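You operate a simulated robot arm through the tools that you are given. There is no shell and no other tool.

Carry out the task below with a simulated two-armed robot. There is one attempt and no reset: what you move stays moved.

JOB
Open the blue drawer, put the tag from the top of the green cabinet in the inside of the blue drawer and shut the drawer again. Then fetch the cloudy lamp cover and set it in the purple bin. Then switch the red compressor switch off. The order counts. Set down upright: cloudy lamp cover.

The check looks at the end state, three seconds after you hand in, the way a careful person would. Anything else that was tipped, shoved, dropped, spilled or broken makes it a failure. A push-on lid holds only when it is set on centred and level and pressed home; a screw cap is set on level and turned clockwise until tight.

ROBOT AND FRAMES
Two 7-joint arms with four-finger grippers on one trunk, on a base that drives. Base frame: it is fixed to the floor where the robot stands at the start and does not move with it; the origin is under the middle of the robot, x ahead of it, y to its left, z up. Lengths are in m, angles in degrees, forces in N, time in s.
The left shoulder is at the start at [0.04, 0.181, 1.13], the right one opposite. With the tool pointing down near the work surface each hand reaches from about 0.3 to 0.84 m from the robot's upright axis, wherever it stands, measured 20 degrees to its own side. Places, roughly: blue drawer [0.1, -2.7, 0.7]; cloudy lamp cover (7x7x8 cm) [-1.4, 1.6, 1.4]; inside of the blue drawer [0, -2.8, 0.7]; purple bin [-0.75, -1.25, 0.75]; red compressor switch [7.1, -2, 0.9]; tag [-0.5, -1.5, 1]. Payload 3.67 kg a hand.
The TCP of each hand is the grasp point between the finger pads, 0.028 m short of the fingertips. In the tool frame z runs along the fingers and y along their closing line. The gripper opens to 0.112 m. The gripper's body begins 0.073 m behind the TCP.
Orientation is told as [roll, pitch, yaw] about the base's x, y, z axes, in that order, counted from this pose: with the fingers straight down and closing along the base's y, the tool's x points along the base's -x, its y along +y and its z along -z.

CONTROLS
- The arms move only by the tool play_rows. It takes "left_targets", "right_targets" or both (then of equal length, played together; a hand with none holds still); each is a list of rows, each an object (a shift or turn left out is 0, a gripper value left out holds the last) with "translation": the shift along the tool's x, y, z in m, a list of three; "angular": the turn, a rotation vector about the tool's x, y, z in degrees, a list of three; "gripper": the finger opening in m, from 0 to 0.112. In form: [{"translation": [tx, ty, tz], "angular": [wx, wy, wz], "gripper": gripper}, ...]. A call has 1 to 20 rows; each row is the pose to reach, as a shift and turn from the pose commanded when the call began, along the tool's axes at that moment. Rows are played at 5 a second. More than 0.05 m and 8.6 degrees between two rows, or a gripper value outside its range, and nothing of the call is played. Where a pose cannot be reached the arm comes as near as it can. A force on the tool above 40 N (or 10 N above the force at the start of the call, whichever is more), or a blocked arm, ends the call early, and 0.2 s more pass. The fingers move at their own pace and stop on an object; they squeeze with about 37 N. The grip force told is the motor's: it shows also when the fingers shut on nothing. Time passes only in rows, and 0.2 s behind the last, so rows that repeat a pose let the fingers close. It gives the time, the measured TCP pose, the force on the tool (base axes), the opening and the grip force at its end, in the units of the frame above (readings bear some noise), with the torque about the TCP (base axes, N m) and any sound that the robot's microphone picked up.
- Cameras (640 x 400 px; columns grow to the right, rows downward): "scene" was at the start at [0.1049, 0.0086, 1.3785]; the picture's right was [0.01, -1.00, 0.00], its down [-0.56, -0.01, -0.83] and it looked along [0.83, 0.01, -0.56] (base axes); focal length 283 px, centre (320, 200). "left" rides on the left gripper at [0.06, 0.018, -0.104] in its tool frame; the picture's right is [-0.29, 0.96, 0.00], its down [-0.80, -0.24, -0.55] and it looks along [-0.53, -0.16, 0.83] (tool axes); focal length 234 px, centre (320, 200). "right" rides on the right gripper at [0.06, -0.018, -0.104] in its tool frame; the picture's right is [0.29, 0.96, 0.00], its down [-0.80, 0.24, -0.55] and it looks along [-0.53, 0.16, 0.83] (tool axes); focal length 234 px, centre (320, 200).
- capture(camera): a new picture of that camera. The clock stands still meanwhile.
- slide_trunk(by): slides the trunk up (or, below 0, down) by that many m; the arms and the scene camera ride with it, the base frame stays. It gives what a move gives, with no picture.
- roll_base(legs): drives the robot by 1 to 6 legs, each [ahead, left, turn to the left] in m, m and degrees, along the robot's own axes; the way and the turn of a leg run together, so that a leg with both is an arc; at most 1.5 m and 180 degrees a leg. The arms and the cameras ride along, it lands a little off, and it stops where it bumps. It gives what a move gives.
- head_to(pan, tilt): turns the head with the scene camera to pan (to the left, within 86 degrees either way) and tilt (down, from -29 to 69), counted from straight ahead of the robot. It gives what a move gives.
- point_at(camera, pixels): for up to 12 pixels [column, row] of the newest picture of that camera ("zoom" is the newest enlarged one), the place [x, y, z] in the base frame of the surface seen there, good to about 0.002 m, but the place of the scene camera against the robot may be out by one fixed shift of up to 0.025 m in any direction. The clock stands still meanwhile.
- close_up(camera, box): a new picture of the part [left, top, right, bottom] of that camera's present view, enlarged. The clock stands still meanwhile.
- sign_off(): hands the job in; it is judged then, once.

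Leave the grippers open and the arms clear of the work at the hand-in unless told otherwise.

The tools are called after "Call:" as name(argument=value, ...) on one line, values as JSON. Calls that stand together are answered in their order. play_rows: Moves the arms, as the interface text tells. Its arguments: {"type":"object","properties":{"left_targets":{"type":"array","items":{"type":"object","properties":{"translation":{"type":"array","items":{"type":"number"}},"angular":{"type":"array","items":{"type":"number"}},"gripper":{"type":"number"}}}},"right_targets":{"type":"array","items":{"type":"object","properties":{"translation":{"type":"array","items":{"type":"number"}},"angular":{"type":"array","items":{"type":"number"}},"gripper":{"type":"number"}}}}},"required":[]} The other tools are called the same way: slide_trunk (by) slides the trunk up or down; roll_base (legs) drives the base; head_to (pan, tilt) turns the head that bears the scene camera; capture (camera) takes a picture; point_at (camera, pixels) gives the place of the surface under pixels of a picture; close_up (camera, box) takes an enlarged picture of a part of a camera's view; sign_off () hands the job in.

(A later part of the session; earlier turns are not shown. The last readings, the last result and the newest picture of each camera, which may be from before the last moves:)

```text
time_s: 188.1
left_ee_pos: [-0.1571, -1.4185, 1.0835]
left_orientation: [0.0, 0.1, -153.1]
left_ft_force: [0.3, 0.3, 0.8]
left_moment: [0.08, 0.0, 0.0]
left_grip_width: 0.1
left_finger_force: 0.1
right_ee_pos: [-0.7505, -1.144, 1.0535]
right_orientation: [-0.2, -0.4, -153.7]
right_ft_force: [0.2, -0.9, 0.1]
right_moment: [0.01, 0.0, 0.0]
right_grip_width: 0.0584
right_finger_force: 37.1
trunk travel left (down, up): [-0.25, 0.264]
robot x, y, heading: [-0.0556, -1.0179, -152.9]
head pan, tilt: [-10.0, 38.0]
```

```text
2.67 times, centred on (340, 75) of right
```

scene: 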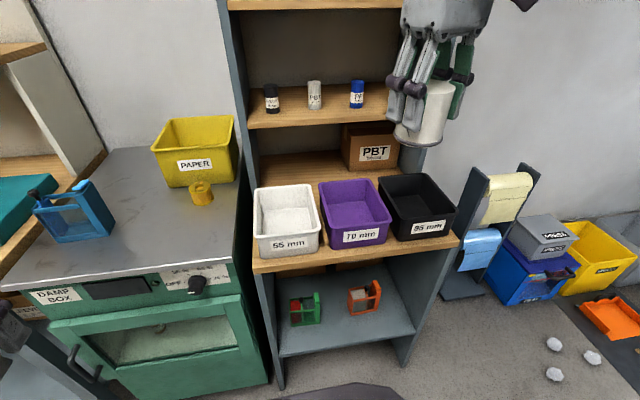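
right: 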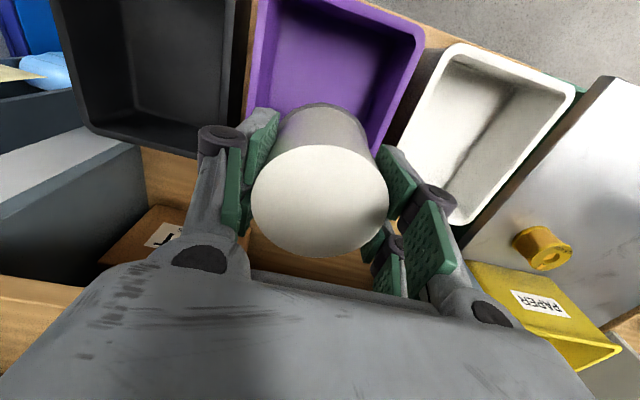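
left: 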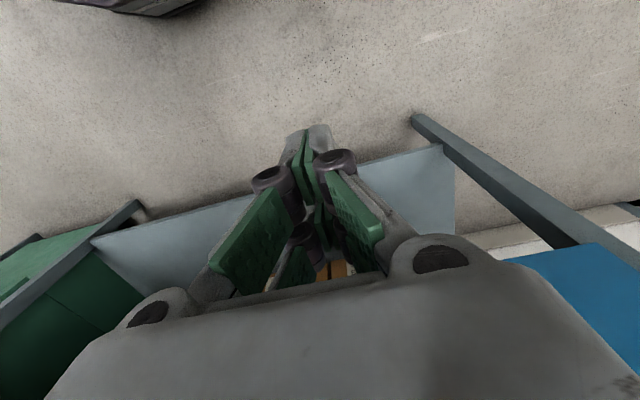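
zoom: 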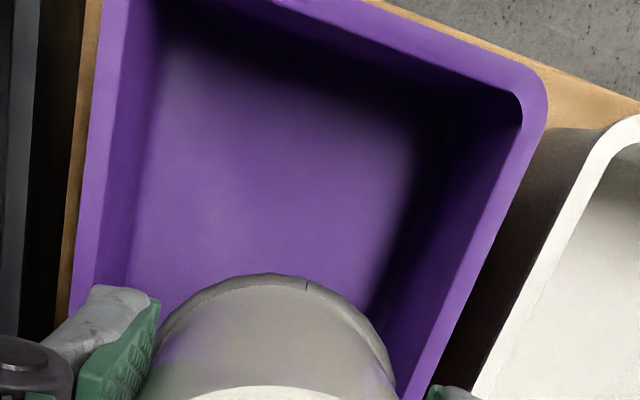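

The hand is centred within 1 mm of the bin's middle (n -1.182, s -0.691); floor z≈0.803. I lower to TCP z≈0.889 first.

Call:
play_rows(right_targets=[{"translation": [0, 0, 0.025], "angular": [0, 0.4, 0]}, {"translation": [0, 0, 0.05], "angular": [0, 0.4, 0]}, {"translation": [0, 0, 0.075], "angular": [0, 0.4, 0]}, {"translation": [0, 0, 0.1], "angular": [0, 0.4, 0]}, {"translation": [0, 0, 0.12], "angular": [0, 0.4, 0]}, {"translation": [0, 0, 0.14], "angular": [0, 0.4, 0]}, {"translation": [0, 0, 0.155], "angular": [0, 0.4, 0]}, {"translation": [0, 0, 0.165], "angular": [0, 0.4, 0]}, {"translation": [0, 0, 0.165], "angular": [0, 0.4, 0]}])

Call:
capture(camera="right")

Call:
close_up(camera="scene", box=[240, 120, 480, 270])

```text
time_s: 190.1
left_ee_pos: [-0.1578, -1.4196, 1.0836]
left_orientation: [0.0, 0.2, -153.1]
left_ft_force: [0.0, 0.1, 0.7]
left_moment: [-0.02, 0.02, -0.02]
left_grip_width: 0.1001
left_finger_force: 0.1
right_ee_pos: [-0.7524, -1.143, 0.887]
right_orientation: [0.0, 0.2, -153.9]
right_ft_force: [0.3, -0.2, -0.6]
right_moment: [-0.02, -0.02, 0.0]
right_grip_width: 0.0582
right_finger_force: 36.9
trunk travel left (down, up): [-0.25, 0.264]
robot x, y, heading: [-0.0548, -1.0175, -153.1]
head pan, tilt: [-10.0, 38.0]
```

```text
taken
```

right: 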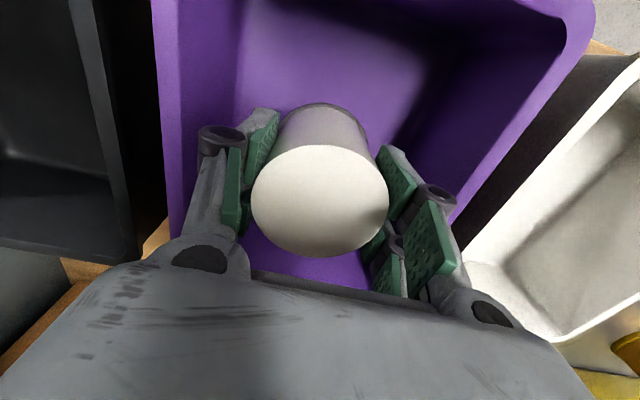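

```text
2.67 times, centred on (360, 195) of scene
```

zoom: 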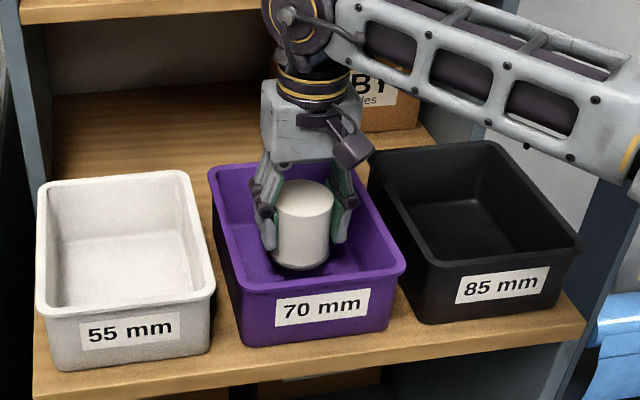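

The cover hovers inside the purple bin. I lower in 2 mm steps by 14 mm and check for touch-down.

Call:
play_rows(right_targets=[{"translation": [0, 0, 0.003]}, {"translation": [0, 0, 0.006]}, {"translation": [0, 0, 0.009]}, {"translation": [0, 0, 0.011]}, {"translation": [0, 0, 0.013]}, {"translation": [0, 0, 0.014]}, {"translation": [0, 0, 0.014]}])

```text
time_s: 191.7
left_ee_pos: [-0.1572, -1.4197, 1.0834]
left_orientation: [0.0, 0.1, -153.2]
left_ft_force: [-0.2, -0.1, -0.4]
left_moment: [0.01, 0.0, 0.04]
left_grip_width: 0.1003
left_finger_force: 0.1
right_ee_pos: [-0.755, -1.1416, 0.8739]
right_orientation: [-0.1, 0.1, -153.8]
right_ft_force: [0.7, -0.3, -0.4]
right_moment: [-0.01, 0.0, -0.02]
right_grip_width: 0.0582
right_finger_force: 36.8
trunk travel left (down, up): [-0.25, 0.264]
robot x, y, heading: [-0.0528, -1.0183, -153.2]
head pan, tilt: [-10.0, 38.0]
```

No contact at TCP z 0.874. I keep lowering in 1–2 mm steps.

Call:
play_rows(right_targets=[{"translation": [0, 0, 0.002]}, {"translation": [0, 0, 0.004]}, {"translation": [0, 0, 0.005]}, {"translation": [0, 0, 0.006]}, {"translation": [0, 0, 0.006]}])

Call:
close_up(camera="scene", box=[300, 140, 420, 260])

```text
time_s: 192.9
left_ee_pos: [-0.1574, -1.4204, 1.0832]
left_orientation: [-0.1, 0.0, -153.1]
left_ft_force: [0.3, 0.3, 0.1]
left_moment: [0.01, 0.0, -0.02]
left_grip_width: 0.0999
left_finger_force: 0.1
right_ee_pos: [-0.7545, -1.1421, 0.8681]
right_orientation: [-0.2, 0.2, -153.7]
right_ft_force: [1.0, 0.2, -0.5]
right_moment: [-0.02, -0.02, 0.01]
right_grip_width: 0.0582
right_finger_force: 37.5
trunk travel left (down, up): [-0.25, 0.264]
robot x, y, heading: [-0.0545, -1.0169, -153.2]
head pan, tilt: [-10.0, 38.0]
```

```text
3.33 times, centred on (360, 200) of scene
```

zoom: 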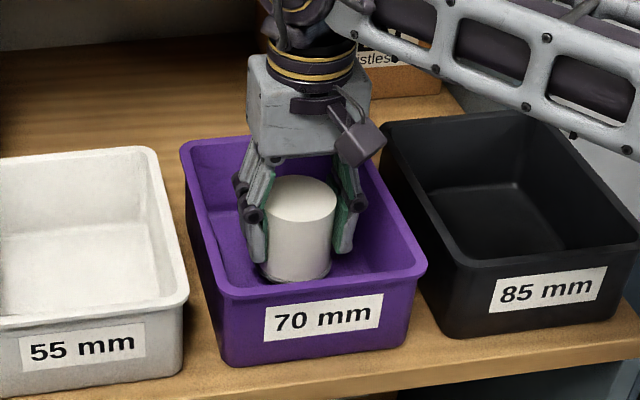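

Still no contact at 0.868. I go on with 1 mm steps.

Call:
play_rows(right_targets=[{"translation": [0, 0, 0.001]}, {"translation": [0, 0, 0.002]}, {"translation": [0, 0, 0.003]}, {"translation": [0, 0, 0.003]}])

```text
time_s: 193.9
left_ee_pos: [-0.157, -1.4194, 1.0848]
left_orientation: [0.0, 0.1, -153.1]
left_ft_force: [-0.3, 1.0, 0.7]
left_moment: [-0.02, -0.01, 0.01]
left_grip_width: 0.1002
left_finger_force: 0.1
right_ee_pos: [-0.753, -1.141, 0.8647]
right_orientation: [-0.2, 0.1, -153.8]
right_ft_force: [-0.6, 0.3, -0.8]
right_moment: [-0.01, 0.01, 0.05]
right_grip_width: 0.0582
right_finger_force: 37.0
trunk travel left (down, up): [-0.25, 0.264]
robot x, y, heading: [-0.0559, -1.017, -153.1]
head pan, tilt: [-10.0, 38.0]
```

Call:
play_rows(right_targets=[{"translation": [0, 0, 0.001]}, {"translation": [0, 0, 0.002]}, {"translation": [0, 0, 0.003]}, {"translation": [0, 0, 0.003]}])

```text
time_s: 194.9
left_ee_pos: [-0.1577, -1.4183, 1.0831]
left_orientation: [0.0, 0.1, -153.1]
left_ft_force: [-0.4, -1.3, 0.1]
left_moment: [0.02, 0.02, 0.03]
left_grip_width: 0.0999
left_finger_force: 0.0
right_ee_pos: [-0.7531, -1.1407, 0.8632]
right_orientation: [-0.2, 0.1, -153.7]
right_ft_force: [0.9, 0.4, 0.3]
right_moment: [0.01, -0.02, -0.02]
right_grip_width: 0.0584
right_finger_force: 37.1
trunk travel left (down, up): [-0.25, 0.264]
robot x, y, heading: [-0.0521, -1.0163, -153.3]
head pan, tilt: [-10.0, 38.0]
```

Force is still near zero at 0.863. I measure the ring of the cover and the floor beside it with the hand camera to see the remaining gap.

Call:
capture(camera="right")

Call:
close_up(camera="right", box=[240, 70, 400, 170])

Call:
point_at(camera="zoom", pixels=[[320, 145], [320, 138], [320, 120], [320, 90], [270, 150], [380, 155], [320, 200], [200, 100], [450, 120]])

```text
taken
```

right: 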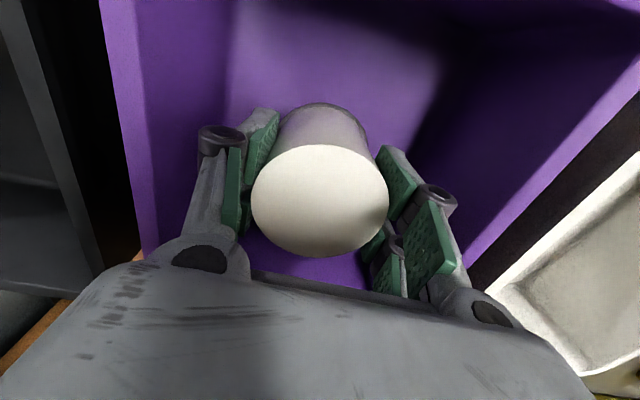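

```text
4.00 times, centred on (320, 120) of right
```

zoom: 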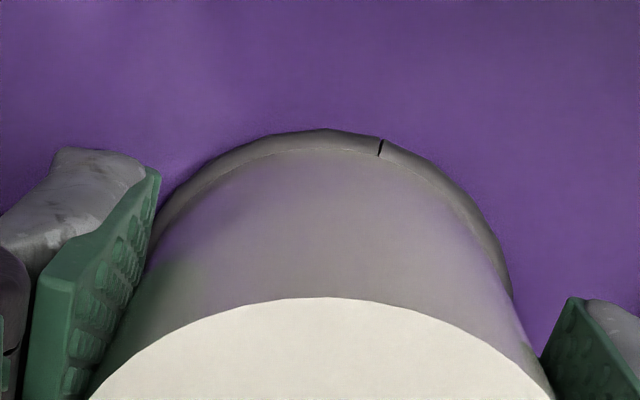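

```text
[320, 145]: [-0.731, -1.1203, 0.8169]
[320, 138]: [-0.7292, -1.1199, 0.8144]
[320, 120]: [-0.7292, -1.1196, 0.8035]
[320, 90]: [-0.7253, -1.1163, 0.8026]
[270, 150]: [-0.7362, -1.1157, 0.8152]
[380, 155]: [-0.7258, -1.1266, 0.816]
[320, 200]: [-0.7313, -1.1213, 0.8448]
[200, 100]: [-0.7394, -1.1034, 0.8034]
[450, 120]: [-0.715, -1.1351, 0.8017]
```

The ring's upper edge is at z≈0.8165 with the floor at 0.803: some 5 mm remain. I lower further in 1 mm steps until a touch force shows.

Call:
play_rows(right_targets=[{"translation": [0, 0, 0.001]}, {"translation": [0, 0, 0.002]}, {"translation": [0, 0, 0.003]}, {"translation": [0, 0, 0.003]}])

```text
time_s: 195.9
left_ee_pos: [-0.1583, -1.4192, 1.0839]
left_orientation: [0.0, 0.0, -153.2]
left_ft_force: [-0.1, -0.2, 0.6]
left_moment: [0.0, -0.01, -0.01]
left_grip_width: 0.1003
left_finger_force: 0.0
right_ee_pos: [-0.753, -1.1428, 0.8599]
right_orientation: [-0.1, 0.1, -153.7]
right_ft_force: [-0.5, -0.1, -0.3]
right_moment: [0.0, 0.0, 0.0]
right_grip_width: 0.0584
right_finger_force: 37.0
trunk travel left (down, up): [-0.25, 0.264]
robot x, y, heading: [-0.0528, -1.0164, -153.4]
head pan, tilt: [-10.0, 38.0]
```

Call:
play_rows(right_targets=[{"translation": [0, 0, 0.001]}, {"translation": [0, 0, 0.002]}, {"translation": [0, 0, 0.003]}, {"translation": [0, 0, 0.003]}])

```text
time_s: 196.9
left_ee_pos: [-0.1568, -1.4188, 1.0838]
left_orientation: [0.0, 0.1, -153.1]
left_ft_force: [0.5, 0.4, -1.0]
left_moment: [-0.01, 0.01, 0.02]
left_grip_width: 0.1001
left_finger_force: 0.1
right_ee_pos: [-0.7515, -1.1435, 0.8569]
right_orientation: [-0.2, 0.1, -153.8]
right_ft_force: [-0.2, -0.4, -0.8]
right_moment: [0.0, 0.0, -0.02]
right_grip_width: 0.0584
right_finger_force: 37.1
trunk travel left (down, up): [-0.25, 0.264]
robot x, y, heading: [-0.0527, -1.016, -152.9]
head pan, tilt: [-10.0, 38.0]
```

Still free at 0.857. I continue by 3 mm and re-check.

Call:
play_rows(right_targets=[{"translation": [0, 0, 0.001]}, {"translation": [0, 0, 0.002]}, {"translation": [0, 0, 0.003]}, {"translation": [0, 0, 0.003]}])

Call:
capture(camera="right")

Call:
close_up(camera="right", box=[240, 70, 400, 170])

Call:
point_at(camera="zoom", pixels=[[320, 145], [320, 138], [320, 132], [320, 120], [270, 150], [380, 155], [200, 100], [450, 120]])

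```text
time_s: 197.9
left_ee_pos: [-0.1561, -1.4181, 1.0846]
left_orientation: [0.1, 0.0, -153.0]
left_ft_force: [1.1, -0.2, 0.3]
left_moment: [-0.01, 0.01, 0.0]
left_grip_width: 0.1
left_finger_force: 0.0
right_ee_pos: [-0.7524, -1.1424, 0.8559]
right_orientation: [-0.2, -0.1, -153.8]
right_ft_force: [-5.4, -1.0, 16.9]
right_moment: [-0.06, -0.13, -0.02]
right_grip_width: 0.0583
right_finger_force: 37.0
trunk travel left (down, up): [-0.25, 0.264]
robot x, y, heading: [-0.0524, -1.0134, -152.8]
head pan, tilt: [-10.0, 38.0]
```

```text
taken
```

right: 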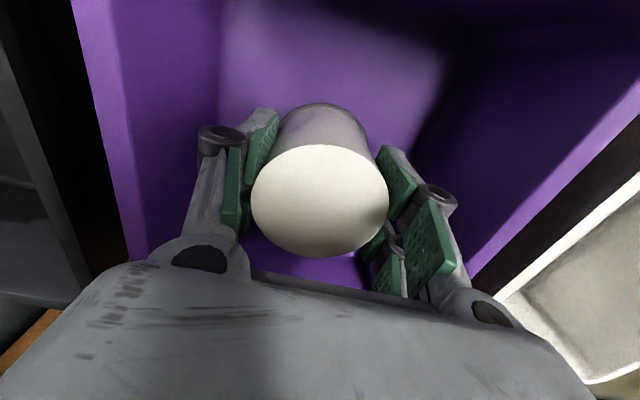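

```text
4.00 times, centred on (320, 120) of right
```

zoom: 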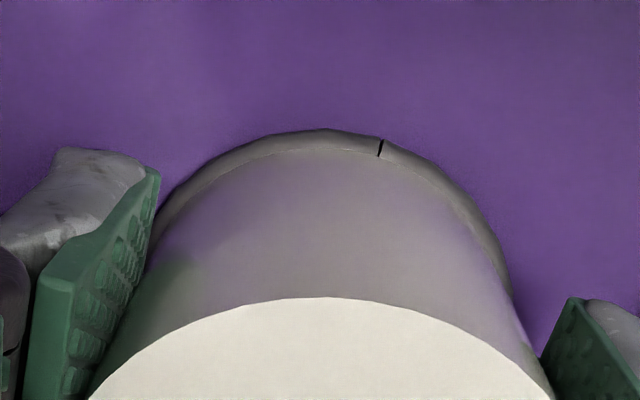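

```text
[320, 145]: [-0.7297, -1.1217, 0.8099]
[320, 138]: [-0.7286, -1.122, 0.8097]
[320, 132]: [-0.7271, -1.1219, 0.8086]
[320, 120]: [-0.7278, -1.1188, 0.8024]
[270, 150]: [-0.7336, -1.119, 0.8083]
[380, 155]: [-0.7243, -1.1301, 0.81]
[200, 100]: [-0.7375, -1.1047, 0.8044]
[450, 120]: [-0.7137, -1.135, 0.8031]
```

Touch-down: 17 N upward force at TCP z≈0.856, ring on the floor. I relieve by 1 mm and open the fingers gently to 0.074.

Call:
play_rows(right_targets=[{"translation": [0, 0, -0.001]}, {"translation": [0, 0, -0.0015]}, {"translation": [0, 0, -0.0015]}])

Call:
play_rows(right_targets=[{"gripper": 0.06}, {"gripper": 0.063}, {"gripper": 0.067}, {"gripper": 0.071}, {"gripper": 0.074}, {"gripper": 0.074}])

Call:
capture(camera="right")

```text
time_s: 198.7
left_ee_pos: [-0.1564, -1.4176, 1.084]
left_orientation: [0.0, 0.0, -153.1]
left_ft_force: [0.1, 0.1, -0.8]
left_moment: [0.0, 0.0, -0.01]
left_grip_width: 0.0997
left_finger_force: 0.1
right_ee_pos: [-0.7515, -1.1422, 0.8542]
right_orientation: [-0.2, -0.1, -153.6]
right_ft_force: [-2.9, -2.3, 15.6]
right_moment: [-0.45, 0.2, -0.06]
right_grip_width: 0.058
right_finger_force: 37.1
trunk travel left (down, up): [-0.25, 0.264]
robot x, y, heading: [-0.05, -1.0142, -153.1]
head pan, tilt: [-10.0, 38.0]
```

```text
time_s: 200.1
left_ee_pos: [-0.1561, -1.4189, 1.0825]
left_orientation: [-0.1, 0.1, -153.1]
left_ft_force: [0.6, -0.7, -0.1]
left_moment: [0.01, 0.02, 0.04]
left_grip_width: 0.1001
left_finger_force: 0.1
right_ee_pos: [-0.7534, -1.1426, 0.855]
right_orientation: [-0.1, 0.0, -153.8]
right_ft_force: [-0.6, 0.2, -0.8]
right_moment: [0.01, 0.02, 0.0]
right_grip_width: 0.0739
right_finger_force: 0.1
trunk travel left (down, up): [-0.25, 0.264]
robot x, y, heading: [-0.0536, -1.0197, -152.7]
head pan, tilt: [-10.0, 38.0]
```

```text
taken
```

right: 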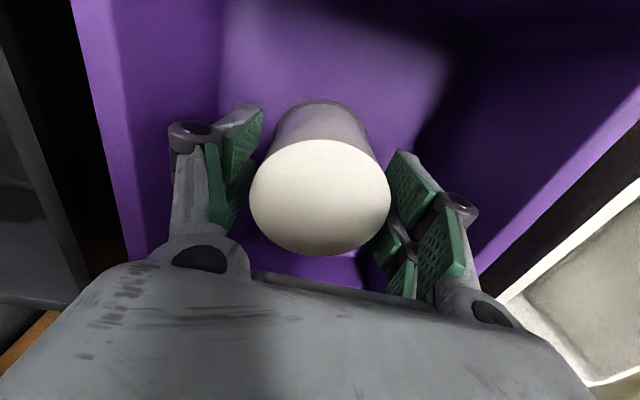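

The cover is released and stands upright, the fingers are clear of it on both sides. I rise straight up.

Call:
play_rows(right_targets=[{"translation": [0, 0, -0.008]}, {"translation": [0, 0, -0.018]}, {"translation": [0, 0, -0.03]}, {"translation": [0, 0, -0.05]}, {"translation": [0, 0, -0.075]}, {"translation": [0, 0, -0.105]}, {"translation": [0, 0, -0.14]}, {"translation": [0, 0, -0.18]}, {"translation": [0, 0, -0.22]}, {"translation": [0, 0, -0.22]}])

Call:
capture(camera="right")

Call:
close_up(camera="scene", box=[240, 110, 480, 260])

```text
time_s: 202.3
left_ee_pos: [-0.1584, -1.4185, 1.0839]
left_orientation: [0.0, 0.1, -153.1]
left_ft_force: [-0.7, 0.3, 0.5]
left_moment: [-0.01, -0.03, 0.02]
left_grip_width: 0.0999
left_finger_force: 0.0
right_ee_pos: [-0.7542, -1.1419, 1.0766]
right_orientation: [-0.1, 0.1, -153.6]
right_ft_force: [-0.5, -0.1, -0.1]
right_moment: [-0.02, -0.04, -0.03]
right_grip_width: 0.0741
right_finger_force: 0.0
trunk travel left (down, up): [-0.25, 0.264]
robot x, y, heading: [-0.0515, -1.0172, -153.0]
head pan, tilt: [-10.0, 38.0]
```

```text
taken
```

right: 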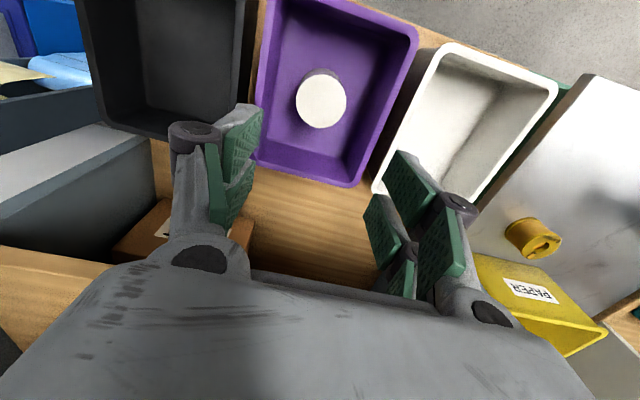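

```text
2.67 times, centred on (360, 185) of scene
```

zoom: 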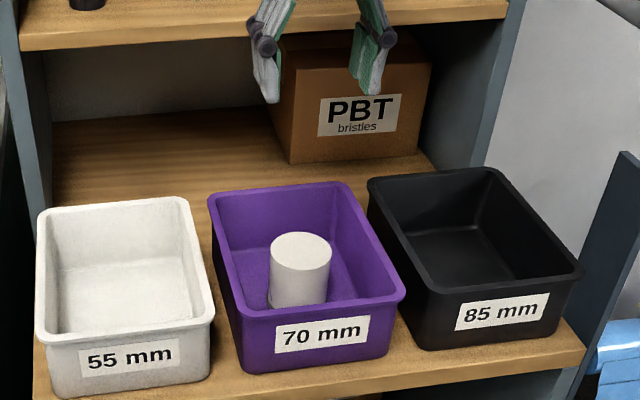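

The cover stands upright in the purple bin. Next the compressor switch, far off at about [7.1,-2,0.9]. I draw the right hand back, open both grippers moderately, and back the robot away by 0.5 m.

Call:
play_rows(right_targets=[{"translation": [0.03, 0, 0]}, {"translation": [0.07, 0, 0]}, {"translation": [0.11, 0, 0]}, {"translation": [0.15, 0, 0]}, {"translation": [0.19, 0, 0]}, {"translation": [0.23, 0, 0]}, {"translation": [0.26, 0, 0]}, {"translation": [0.26, 0, 0]}])

Call:
roll_base(legs=[[-0.5, 0, 0], [0, 0, 90], [0, 0, 80]])

Call:
head_to(pan=0, tilt=20)

Call:
capture(camera="scene")

```text
time_s: 204.1
left_ee_pos: [-0.1579, -1.4192, 1.0836]
left_orientation: [-0.1, 0.1, -153.1]
left_ft_force: [-0.3, -0.3, -0.1]
left_moment: [0.02, -0.03, -0.01]
left_grip_width: 0.1002
left_finger_force: 0.1
right_ee_pos: [-0.5178, -1.0289, 1.0758]
right_orientation: [-0.1, 0.1, -153.9]
right_ft_force: [-0.4, -0.9, 0.6]
right_moment: [0.02, 0.0, 0.03]
right_grip_width: 0.074
right_finger_force: 0.1
trunk travel left (down, up): [-0.25, 0.264]
robot x, y, heading: [-0.0527, -1.0168, -153.0]
head pan, tilt: [-10.0, 38.0]
```

```text
time_s: 215.2
left_ee_pos: [0.5662, -0.4047, 1.0825]
left_orientation: [0.0, 0.1, 17.7]
left_ft_force: [0.8, 0.0, -0.5]
left_moment: [-0.02, -0.01, -0.01]
left_grip_width: 0.0997
left_finger_force: 0.1
right_ee_pos: [0.8599, -0.8488, 1.0753]
right_orientation: [-0.1, 0.1, 17.1]
right_ft_force: [-0.5, 0.1, 0.5]
right_moment: [0.0, -0.01, -0.03]
right_grip_width: 0.074
right_finger_force: 0.0
trunk travel left (down, up): [-0.25, 0.264]
robot x, y, heading: [0.3993, -0.7861, 17.7]
head pan, tilt: [-10.0, 38.0]
```

```text
time_s: 216.0
left_ee_pos: [0.5667, -0.4043, 1.0832]
left_orientation: [0.0, 0.1, 17.6]
left_ft_force: [-0.6, -0.1, 0.1]
left_moment: [0.01, 0.01, 0.01]
left_grip_width: 0.1
left_finger_force: 0.1
right_ee_pos: [0.86, -0.8493, 1.0761]
right_orientation: [-0.1, 0.1, 17.1]
right_ft_force: [-0.3, 0.6, 0.1]
right_moment: [0.0, -0.01, 0.03]
right_grip_width: 0.0737
right_finger_force: 0.1
trunk travel left (down, up): [-0.25, 0.264]
robot x, y, heading: [0.3975, -0.785, 17.5]
head pan, tilt: [0.0, 20.0]
```

```text
taken
```

scene: 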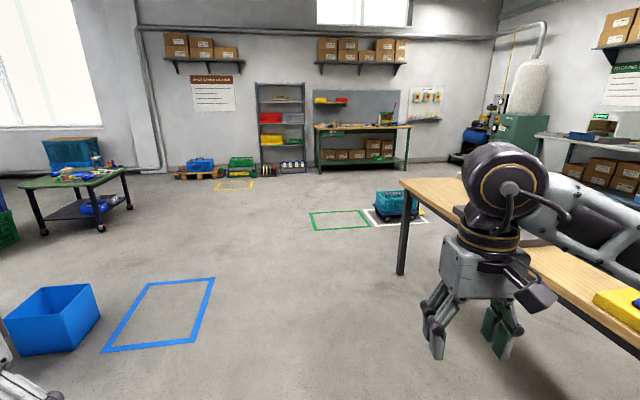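

I see the compressor corner at (475,135) beside a green cabinet with a white tank. I enlarge and take points along the way.

Call:
close_up(camera="scene", box=[430, 70, 590, 170])

Call:
point_at(camera="scene", pixels=[[475, 140], [460, 160], [500, 130], [400, 210], [380, 210], [425, 222], [405, 190], [312, 230], [365, 225], [403, 180], [400, 270], [400, 150]])

```text
4.00 times, centred on (510, 120) of scene
```

zoom: 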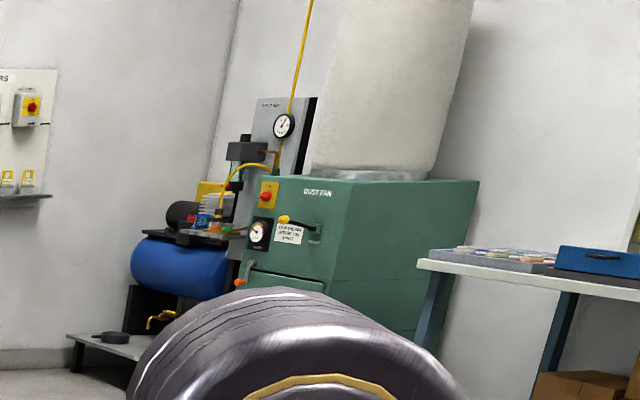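

```text
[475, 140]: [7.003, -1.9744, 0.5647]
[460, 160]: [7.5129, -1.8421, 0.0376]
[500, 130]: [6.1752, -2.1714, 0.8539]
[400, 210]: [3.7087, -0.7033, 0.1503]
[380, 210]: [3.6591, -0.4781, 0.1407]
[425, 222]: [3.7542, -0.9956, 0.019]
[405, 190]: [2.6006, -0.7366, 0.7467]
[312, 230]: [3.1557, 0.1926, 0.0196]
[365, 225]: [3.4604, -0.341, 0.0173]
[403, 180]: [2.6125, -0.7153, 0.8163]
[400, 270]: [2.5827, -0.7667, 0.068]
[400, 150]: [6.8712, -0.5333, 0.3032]
```

The compressor (blue tank) is at about (7.0,-1.97), left of the green dust-fan cabinet (front about x 6.2). The trolley at (3.7,-0.5…-1.0) and the table end at (2.6,-0.73) must be passed on their left. I drive 3.4 m ahead on heading 17.5°.

Call:
roll_base(legs=[[1.4, 0, 0], [1.4, 0, 0], [0.7, 0, 0]])

Call:
head_to(pan=-50, tilt=15)

Call:
capture(camera="scene")

```text
time_s: 233.1
left_ee_pos: [3.8186, 0.6412, 1.0838]
left_orientation: [0.0, 0.1, 18.1]
left_ft_force: [-0.3, 1.1, -0.3]
left_moment: [0.02, 0.04, 0.02]
left_grip_width: 0.0998
left_finger_force: 0.0
right_ee_pos: [4.1167, 0.2002, 1.0758]
right_orientation: [-0.1, 0.1, 17.5]
right_ft_force: [-0.4, -0.1, -0.4]
right_moment: [-0.01, 0.01, 0.02]
right_grip_width: 0.0741
right_finger_force: 0.1
trunk travel left (down, up): [-0.25, 0.264]
robot x, y, heading: [3.6559, 0.2587, 18.2]
head pan, tilt: [0.0, 20.0]
```

```text
time_s: 234.3
left_ee_pos: [3.8192, 0.6416, 1.0826]
left_orientation: [0.0, 0.1, 18.1]
left_ft_force: [-0.7, 0.2, 0.1]
left_moment: [-0.02, 0.03, 0.03]
left_grip_width: 0.1
left_finger_force: 0.1
right_ee_pos: [4.1159, 0.1999, 1.0747]
right_orientation: [-0.1, 0.1, 17.6]
right_ft_force: [-0.5, 0.1, -0.5]
right_moment: [0.03, 0.0, -0.05]
right_grip_width: 0.0742
right_finger_force: 0.0
trunk travel left (down, up): [-0.25, 0.264]
robot x, y, heading: [3.6556, 0.2602, 18.2]
head pan, tilt: [-50.0, 15.0]
```

```text
taken
```

scene: 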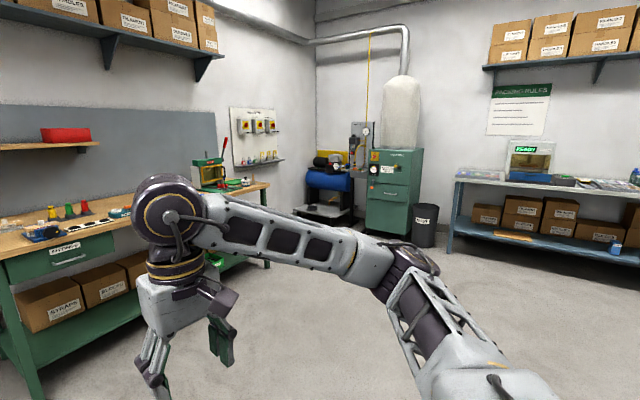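

Now I see the compressor corner at (345,175). I enlarge it to find the red switch.

Call:
close_up(camera="scene", box=[290, 110, 450, 240])

Call:
close_up(camera="scene", box=[310, 120, 406, 200])

Call:
point_at(camera="scene", pixels=[[335, 180], [330, 160], [375, 165], [388, 190], [370, 195], [395, 235], [372, 220], [320, 205], [350, 155], [422, 235], [258, 200], [345, 165]])

```text
3.08 times, centred on (370, 175) of scene
```

zoom: 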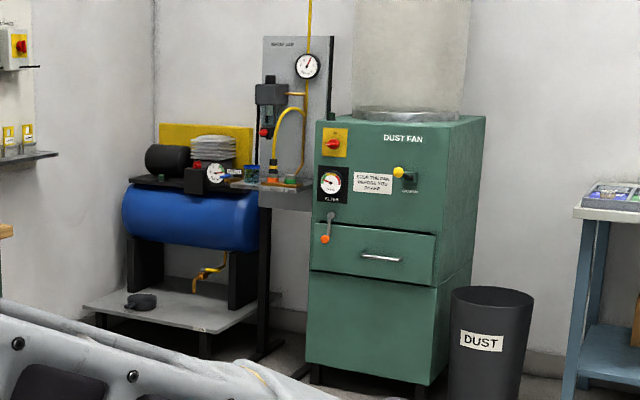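

```text
5.00 times, centred on (358, 160) of scene
```

zoom: 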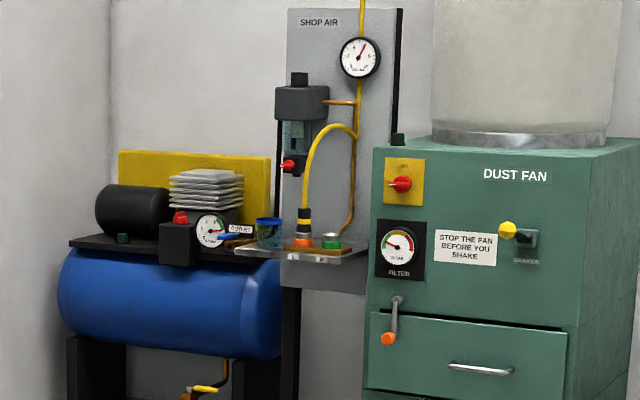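

```text
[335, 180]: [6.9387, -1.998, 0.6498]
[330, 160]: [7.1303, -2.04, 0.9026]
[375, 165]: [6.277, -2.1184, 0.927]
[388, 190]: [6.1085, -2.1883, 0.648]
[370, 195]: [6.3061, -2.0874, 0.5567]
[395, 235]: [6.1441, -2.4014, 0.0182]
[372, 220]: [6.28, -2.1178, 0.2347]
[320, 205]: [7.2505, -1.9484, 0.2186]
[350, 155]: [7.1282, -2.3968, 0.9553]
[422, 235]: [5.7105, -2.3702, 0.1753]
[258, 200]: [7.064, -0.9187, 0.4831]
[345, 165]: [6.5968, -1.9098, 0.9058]
```

The red compressor switch is the red knob on the dark pressure-switch box in front of the motor, at about scene pixel (330,163), place ≈(7.13,-2.04,0.88). Before driving I measure the bench on the left and the floor space before the compressor.

Call:
point_at(camera="scene", pixels=[[70, 258], [200, 207], [268, 185], [30, 380], [150, 300], [333, 217], [296, 209], [356, 225], [300, 260], [410, 265], [330, 163], [265, 263]])

```text
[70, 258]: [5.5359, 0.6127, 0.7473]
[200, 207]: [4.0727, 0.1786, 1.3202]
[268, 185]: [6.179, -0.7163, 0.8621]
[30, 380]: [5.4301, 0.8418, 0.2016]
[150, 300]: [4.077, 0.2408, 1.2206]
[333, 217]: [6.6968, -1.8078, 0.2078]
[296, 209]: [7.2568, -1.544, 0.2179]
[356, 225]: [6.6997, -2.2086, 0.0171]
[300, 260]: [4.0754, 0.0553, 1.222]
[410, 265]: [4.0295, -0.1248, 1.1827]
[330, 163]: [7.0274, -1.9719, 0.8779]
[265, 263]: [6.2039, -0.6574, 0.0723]
```

The tray in front of the compressor begins at s≈-4.60 (z 0.21), the bench on the left ends at s≈-3.39 with its front at n≈5.22. I tuck the right hand in, turn to heading -63.4° (facing that wall), and shift left 0.7 m past the trolley.

Call:
play_rows(right_targets=[{"translation": [0.03, 0, 0]}, {"translation": [0.06, 0, 0]}, {"translation": [0.09, 0, 0]}, {"translation": [0.12, 0, 0]}, {"translation": [0.13, 0, 0]}, {"translation": [0.13, 0, 0]}])

Call:
roll_base(legs=[[0, 0, -81.6], [0, 0.72, 0]])

Call:
head_to(pan=0, tilt=30)

Call:
capture(camera="scene")

```text
time_s: 235.7
left_ee_pos: [3.8178, 0.6416, 1.0836]
left_orientation: [0.0, 0.0, 18.1]
left_ft_force: [0.2, 0.2, -0.6]
left_moment: [-0.01, -0.02, 0.02]
left_grip_width: 0.1
left_finger_force: 0.0
right_ee_pos: [3.9885, 0.1614, 1.0755]
right_orientation: [-0.1, 0.1, 17.6]
right_ft_force: [0.3, 0.3, 0.3]
right_moment: [0.0, 0.01, 0.01]
right_grip_width: 0.0738
right_finger_force: 0.1
trunk travel left (down, up): [-0.25, 0.264]
robot x, y, heading: [3.6569, 0.261, 18.4]
head pan, tilt: [-50.0, 15.0]
```

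```text
time_s: 243.7
left_ee_pos: [4.7061, 0.4399, 1.0839]
left_orientation: [0.0, 0.1, -65.4]
left_ft_force: [-0.1, -0.1, 0.9]
left_moment: [-0.01, -0.01, 0.01]
left_grip_width: 0.1
left_finger_force: 0.0
right_ee_pos: [4.2485, 0.216, 1.0745]
right_orientation: [-0.2, 0.1, -66.0]
right_ft_force: [0.1, 0.2, 0.3]
right_moment: [0.02, 0.03, 0.01]
right_grip_width: 0.0742
right_finger_force: 0.1
trunk travel left (down, up): [-0.25, 0.264]
robot x, y, heading: [4.3115, 0.563, -65.1]
head pan, tilt: [-50.0, 15.0]
```

```text
time_s: 244.8
left_ee_pos: [4.7057, 0.4404, 1.0833]
left_orientation: [0.0, 0.2, -65.4]
left_ft_force: [-0.2, 0.0, -0.4]
left_moment: [0.03, 0.02, 0.01]
left_grip_width: 0.0999
left_finger_force: 0.0
right_ee_pos: [4.2482, 0.215, 1.0752]
right_orientation: [-0.2, 0.1, -66.0]
right_ft_force: [0.4, -0.1, 0.5]
right_moment: [0.0, 0.02, 0.02]
right_grip_width: 0.0738
right_finger_force: 0.0
trunk travel left (down, up): [-0.25, 0.264]
robot x, y, heading: [4.3075, 0.5619, -65.1]
head pan, tilt: [0.0, 30.0]
```

```text
taken
```

scene: 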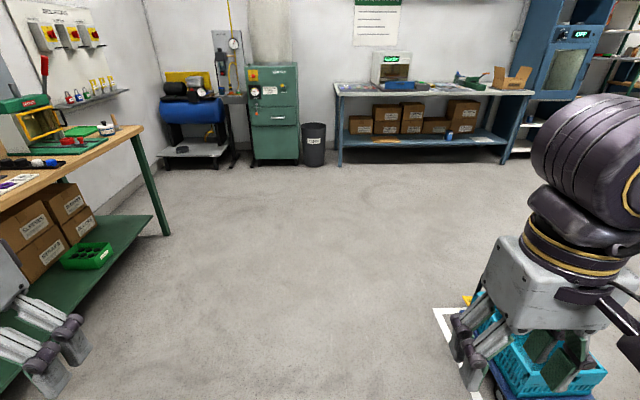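

The floor ahead is free; the trolley is to my right. I check its nearest edge.

Call:
point_at(camera="scene", pixels=[[490, 370], [500, 345], [472, 300], [436, 312], [520, 390], [165, 232], [140, 132], [205, 155], [228, 165], [250, 160]])

```text
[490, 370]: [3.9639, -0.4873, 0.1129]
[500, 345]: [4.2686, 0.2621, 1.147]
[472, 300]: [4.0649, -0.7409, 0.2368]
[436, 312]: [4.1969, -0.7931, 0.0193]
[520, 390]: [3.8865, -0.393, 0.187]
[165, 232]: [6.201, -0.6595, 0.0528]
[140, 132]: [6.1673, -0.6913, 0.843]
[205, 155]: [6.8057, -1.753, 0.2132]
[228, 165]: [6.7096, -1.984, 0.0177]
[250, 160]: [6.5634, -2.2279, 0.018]
```

The trolley's near side is at n≈3.33, I pass at n≈4.1. I correct 1.7°, drive 2.4 m ahead, then 1.05 m left.

Call:
roll_base(legs=[[0, 0, 1.7], [1.25, 0, 0], [1.17, 0, 0], [0, 1.05, 0]])

Call:
head_to(pan=10, tilt=30)

Call:
capture(camera="scene")

```text
time_s: 262.4
left_ee_pos: [6.6945, -1.2583, 1.0831]
left_orientation: [-0.1, 0.2, -63.8]
left_ft_force: [-0.2, 0.4, 0.3]
left_moment: [0.04, 0.02, 0.0]
left_grip_width: 0.1003
left_finger_force: 0.2
right_ee_pos: [6.243, -1.4957, 1.0753]
right_orientation: [-0.1, 0.0, -64.4]
right_ft_force: [-0.3, -0.2, -0.2]
right_moment: [-0.02, 0.01, 0.01]
right_grip_width: 0.074
right_finger_force: 0.0
trunk travel left (down, up): [-0.25, 0.264]
robot x, y, heading: [6.2948, -1.1451, -63.9]
head pan, tilt: [0.0, 30.0]
```

```text
time_s: 263.1
left_ee_pos: [6.6944, -1.2586, 1.0842]
left_orientation: [0.0, 0.0, -63.8]
left_ft_force: [0.1, -0.1, 0.3]
left_moment: [0.0, 0.01, -0.01]
left_grip_width: 0.1001
left_finger_force: 0.0
right_ee_pos: [6.2427, -1.4961, 1.0742]
right_orientation: [-0.2, 0.0, -64.3]
right_ft_force: [0.1, 0.3, 0.1]
right_moment: [0.0, 0.0, -0.01]
right_grip_width: 0.0739
right_finger_force: 0.0
trunk travel left (down, up): [-0.25, 0.264]
robot x, y, heading: [6.2924, -1.1509, -63.7]
head pan, tilt: [10.0, 30.0]
```

```text
taken
```

scene: 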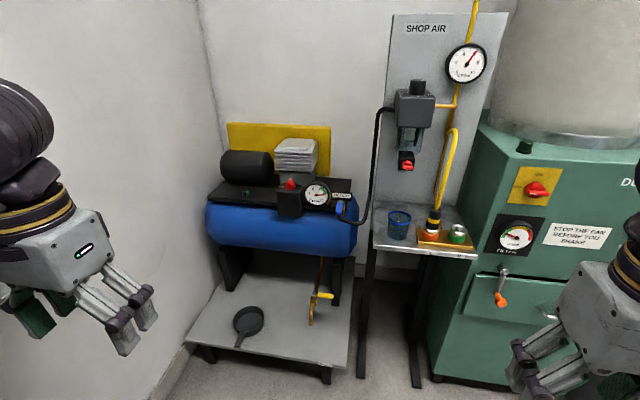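

I am before the compressor. The dark pressure-switch box with a red knob is at about (290,190). I enlarge it.

Call:
close_up(camera="scene", box=[250, 150, 370, 230])

Call:
close_up(camera="scene", box=[268, 165, 316, 225])

Call:
point_at(camera="scene", pixels=[[290, 184], [290, 190], [290, 205], [280, 197], [316, 195], [245, 165], [295, 150], [350, 195], [400, 225], [440, 240], [230, 235], [340, 235]])

```text
5.00 times, centred on (310, 190) of scene
```

zoom: 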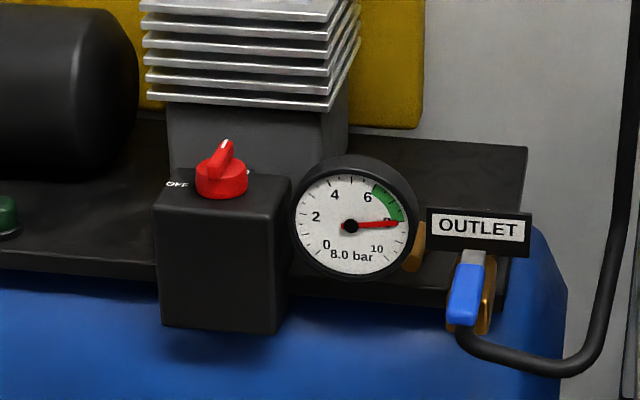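

```text
6.67 times, centred on (292, 195) of scene
```

zoom: 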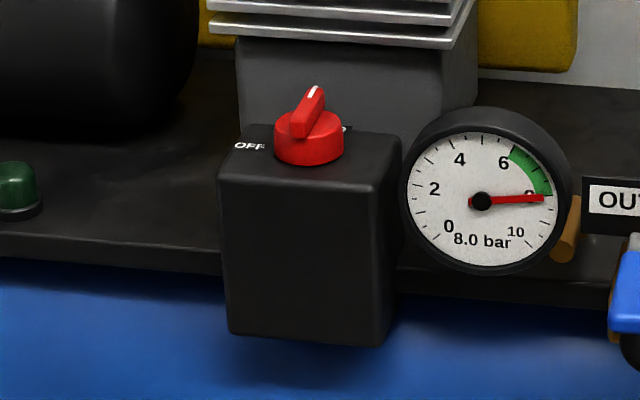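

```text
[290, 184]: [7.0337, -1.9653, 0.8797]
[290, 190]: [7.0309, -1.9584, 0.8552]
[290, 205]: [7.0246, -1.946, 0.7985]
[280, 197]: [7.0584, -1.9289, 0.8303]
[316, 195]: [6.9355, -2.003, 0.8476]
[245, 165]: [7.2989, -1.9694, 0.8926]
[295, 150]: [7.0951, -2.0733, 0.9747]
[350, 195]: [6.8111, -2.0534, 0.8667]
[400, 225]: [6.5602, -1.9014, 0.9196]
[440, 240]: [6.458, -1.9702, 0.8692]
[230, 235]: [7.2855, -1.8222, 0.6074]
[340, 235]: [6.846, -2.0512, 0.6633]
```

The red rotary knob sits on the box's top; its white-marked bar points to the back (ON side), and "OFF" is printed at its left. So it must be turned a quarter counter-clockwise seen from above. I raise the right hand by 0.1 m to keep it clear of the cups on the air shelf, and move 0.38 m ahead and 0.08 m left.

Call:
play_rows(right_targets=[{"translation": [0, 0, -0.03]}, {"translation": [0, 0, -0.06]}, {"translation": [0, 0, -0.09]}, {"translation": [0, 0, -0.1]}, {"translation": [0, 0, -0.1]}])

Call:
roll_base(legs=[[0.38, 0.08, 0.3]])

Call:
capture(camera="left")

Call:
capture(camera="scene")

```text
time_s: 264.4
left_ee_pos: [6.6943, -1.2584, 1.0833]
left_orientation: [0.0, 0.1, -63.9]
left_ft_force: [-0.3, -0.4, -0.2]
left_moment: [-0.01, 0.0, 0.04]
left_grip_width: 0.0999
left_finger_force: 0.1
right_ee_pos: [6.2437, -1.4971, 1.1766]
right_orientation: [-0.1, 0.1, -64.4]
right_ft_force: [-0.6, 0.5, 0.5]
right_moment: [-0.03, -0.05, -0.03]
right_grip_width: 0.0739
right_finger_force: 0.0
trunk travel left (down, up): [-0.25, 0.264]
robot x, y, heading: [6.2965, -1.1488, -63.8]
head pan, tilt: [10.0, 30.0]
```

```text
time_s: 266.8
left_ee_pos: [6.9338, -1.5636, 1.0833]
left_orientation: [0.0, 0.1, -63.8]
left_ft_force: [-0.4, -0.4, -0.5]
left_moment: [0.0, 0.0, 0.01]
left_grip_width: 0.1001
left_finger_force: 0.2
right_ee_pos: [6.4815, -1.8023, 1.1764]
right_orientation: [-0.1, 0.1, -64.4]
right_ft_force: [0.1, 0.5, 0.3]
right_moment: [-0.02, 0.0, -0.03]
right_grip_width: 0.0741
right_finger_force: 0.0
trunk travel left (down, up): [-0.25, 0.264]
robot x, y, heading: [6.5293, -1.4536, -63.6]
head pan, tilt: [10.0, 30.0]
```

```text
taken
```

left: 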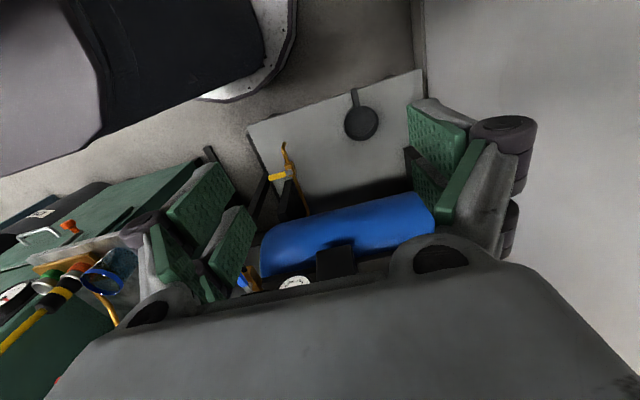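

```text
taken
```

scene: 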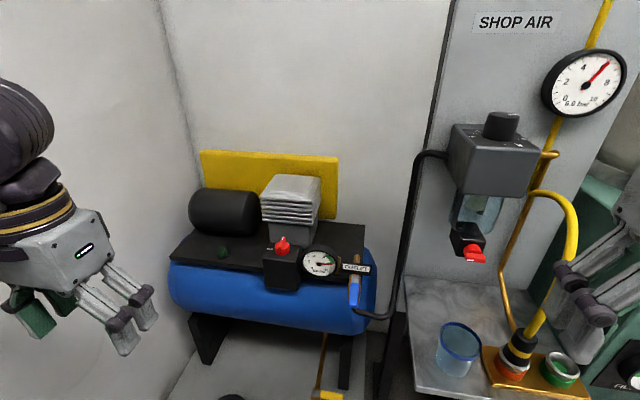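

The knob is at (283,246) in the scene view. I move the left hand toward a point above the knob at z≈1.05, stopping slightly short, to look down at it.

Call:
play_rows(left_targets=[{"translation": [-0.04, -0.01, 0]}, {"translation": [-0.08, -0.02, 0]}, {"translation": [-0.12, -0.03, 0]}, {"translation": [-0.16, -0.04, 0]}, {"translation": [-0.2, -0.05, 0]}, {"translation": [-0.24, -0.06, 0.005]}, {"translation": [-0.28, -0.07, 0.01]}, {"translation": [-0.32, -0.0784, 0.02]}, {"translation": [-0.36, -0.0784, 0.03]}, {"translation": [-0.38, -0.0784, 0.03]}, {"translation": [-0.38, -0.0784, 0.03]}])

Call:
capture(camera="left")

Call:
capture(camera="scene")

```text
time_s: 269.2
left_ee_pos: [7.0299, -1.9381, 1.0557]
left_orientation: [-0.1, 0.0, -63.8]
left_ft_force: [-0.1, 0.5, -0.5]
left_moment: [-0.02, -0.01, -0.01]
left_grip_width: 0.1002
left_finger_force: 0.1
right_ee_pos: [6.4817, -1.8018, 1.1762]
right_orientation: [-0.1, 0.1, -64.4]
right_ft_force: [-1.3, 1.0, -0.2]
right_moment: [-0.02, 0.0, 0.01]
right_grip_width: 0.074
right_finger_force: 0.0
trunk travel left (down, up): [-0.25, 0.264]
robot x, y, heading: [6.5311, -1.4563, -63.5]
head pan, tilt: [10.0, 30.0]
```

```text
taken
```

left: 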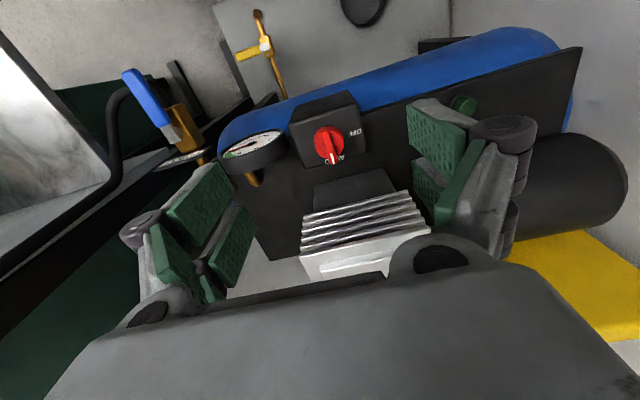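

```text
taken
```

scene: 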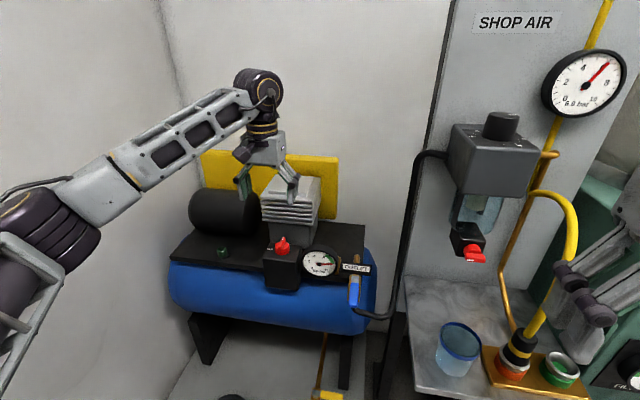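

The left hand camera sees the red knob at (329,145) from above, with "OFF" beside it and another marking. I enlarge and measure it.

Call:
close_up(camera="left", box=[280, 85, 376, 185])

Call:
close_up(camera="left", box=[296, 110, 368, 170])

```text
4.00 times, centred on (328, 135) of left
```

zoom: 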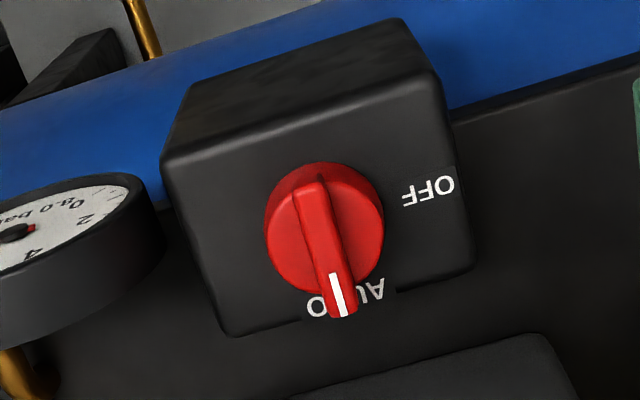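

```text
6.67 times, centred on (332, 140) of left
```

zoom: 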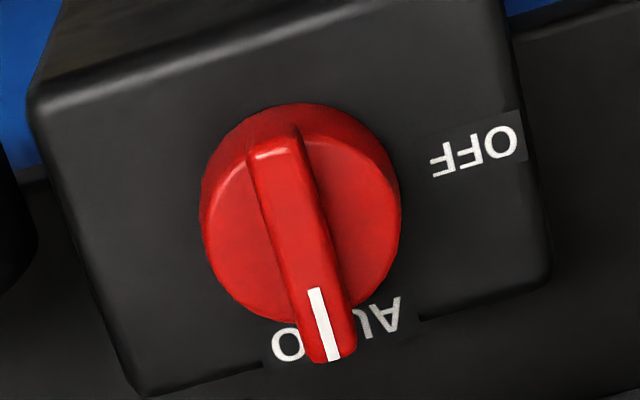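

The knob's white mark stands on "AUTO" (toward the back) and "OFF" is a quarter turn counter-clockwise, to my left. I take its points.

Call:
point_at(camera="zoom", pixels=[[275, 165], [295, 230], [310, 290], [325, 340], [215, 215], [385, 205], [300, 115], [260, 190], [330, 260], [480, 220], [100, 150], [350, 320]])

```text
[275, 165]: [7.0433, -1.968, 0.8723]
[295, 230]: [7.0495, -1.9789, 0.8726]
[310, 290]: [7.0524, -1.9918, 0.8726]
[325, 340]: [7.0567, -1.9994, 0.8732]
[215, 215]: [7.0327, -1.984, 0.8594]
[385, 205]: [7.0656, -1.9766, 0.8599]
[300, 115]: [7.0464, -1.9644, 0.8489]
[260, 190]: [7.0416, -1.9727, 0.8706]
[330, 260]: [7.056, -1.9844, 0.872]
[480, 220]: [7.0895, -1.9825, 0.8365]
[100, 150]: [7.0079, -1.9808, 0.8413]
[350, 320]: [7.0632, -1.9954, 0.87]
```

The knob's axis is at about (7.049,-1.9805), its bar (width ~1 cm) at z 0.860–0.873, pointing at -67°. I check the cooling fins and the gauge with the hand camera for clearance of my gripper.

Call:
point_at(camera="left", pixels=[[310, 218], [420, 197], [315, 240], [425, 225], [350, 190], [330, 270], [400, 265], [255, 150], [285, 140], [345, 120], [380, 175], [465, 105]])

```text
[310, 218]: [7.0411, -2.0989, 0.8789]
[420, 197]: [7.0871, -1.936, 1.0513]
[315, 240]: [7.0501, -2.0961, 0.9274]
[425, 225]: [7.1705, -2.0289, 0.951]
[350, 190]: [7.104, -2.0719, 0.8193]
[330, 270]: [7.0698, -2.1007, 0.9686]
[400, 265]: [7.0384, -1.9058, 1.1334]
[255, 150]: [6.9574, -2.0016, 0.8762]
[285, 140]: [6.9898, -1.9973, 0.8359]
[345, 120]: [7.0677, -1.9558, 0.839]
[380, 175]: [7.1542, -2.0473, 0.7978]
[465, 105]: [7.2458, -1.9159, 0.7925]
```

Clearances are fine: fins 10 cm behind the axis, gauge 9 cm to the side. I move over the knob's axis, lined up with the bar, opening set to 0.045, down to z≈0.95.

Call:
play_rows(left_targets=[{"translation": [-0.015, -0.0005, 0.01], "angular": [0, 0, 1], "gripper": 0.07}, {"translation": [-0.03, -0.001, 0.03], "angular": [0, 0, 2], "gripper": 0.045}, {"translation": [-0.0465, -0.0016, 0.06], "angular": [0, 0, 3.1]}, {"translation": [-0.0465, -0.0016, 0.09], "angular": [0, 0, 3.1]}, {"translation": [-0.0465, -0.0016, 0.105], "angular": [0, 0, 3.1]}, {"translation": [-0.0465, -0.0016, 0.105], "angular": [0, 0, 3.1]}, {"translation": [-0.0465, -0.0016, 0.105], "angular": [0, 0, 3.1]}])

Call:
capture(camera="left")

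Call:
close_up(camera="scene", box=[200, 150, 360, 300])

```text
time_s: 270.8
left_ee_pos: [7.0483, -1.9811, 0.9474]
left_orientation: [0.0, 0.1, -66.9]
left_ft_force: [0.9, 0.7, -0.4]
left_moment: [0.01, -0.01, 0.03]
left_grip_width: 0.0449
left_finger_force: 0.1
right_ee_pos: [6.4829, -1.8018, 1.1767]
right_orientation: [-0.2, 0.0, -64.4]
right_ft_force: [-0.1, 0.0, 0.1]
right_moment: [-0.02, 0.04, 0.0]
right_grip_width: 0.074
right_finger_force: 0.2
trunk travel left (down, up): [-0.25, 0.264]
robot x, y, heading: [6.5348, -1.4588, -63.5]
head pan, tilt: [10.0, 30.0]
```

```text
taken
```

left: 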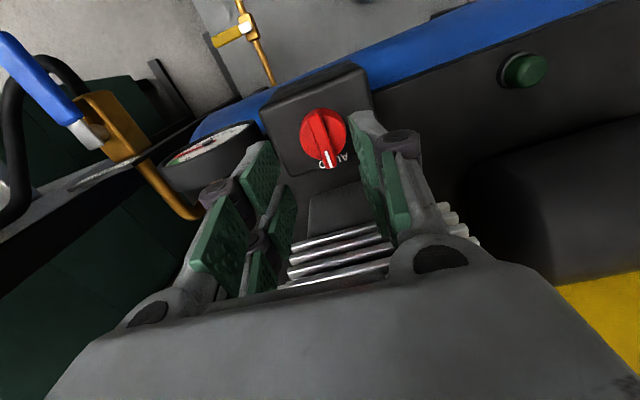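

```text
2.67 times, centred on (280, 225) of scene
```

zoom: 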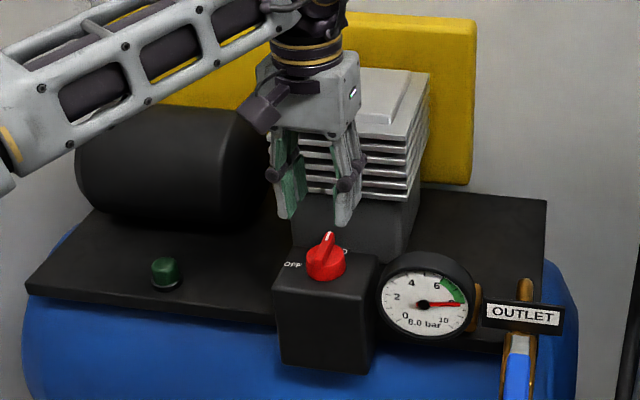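

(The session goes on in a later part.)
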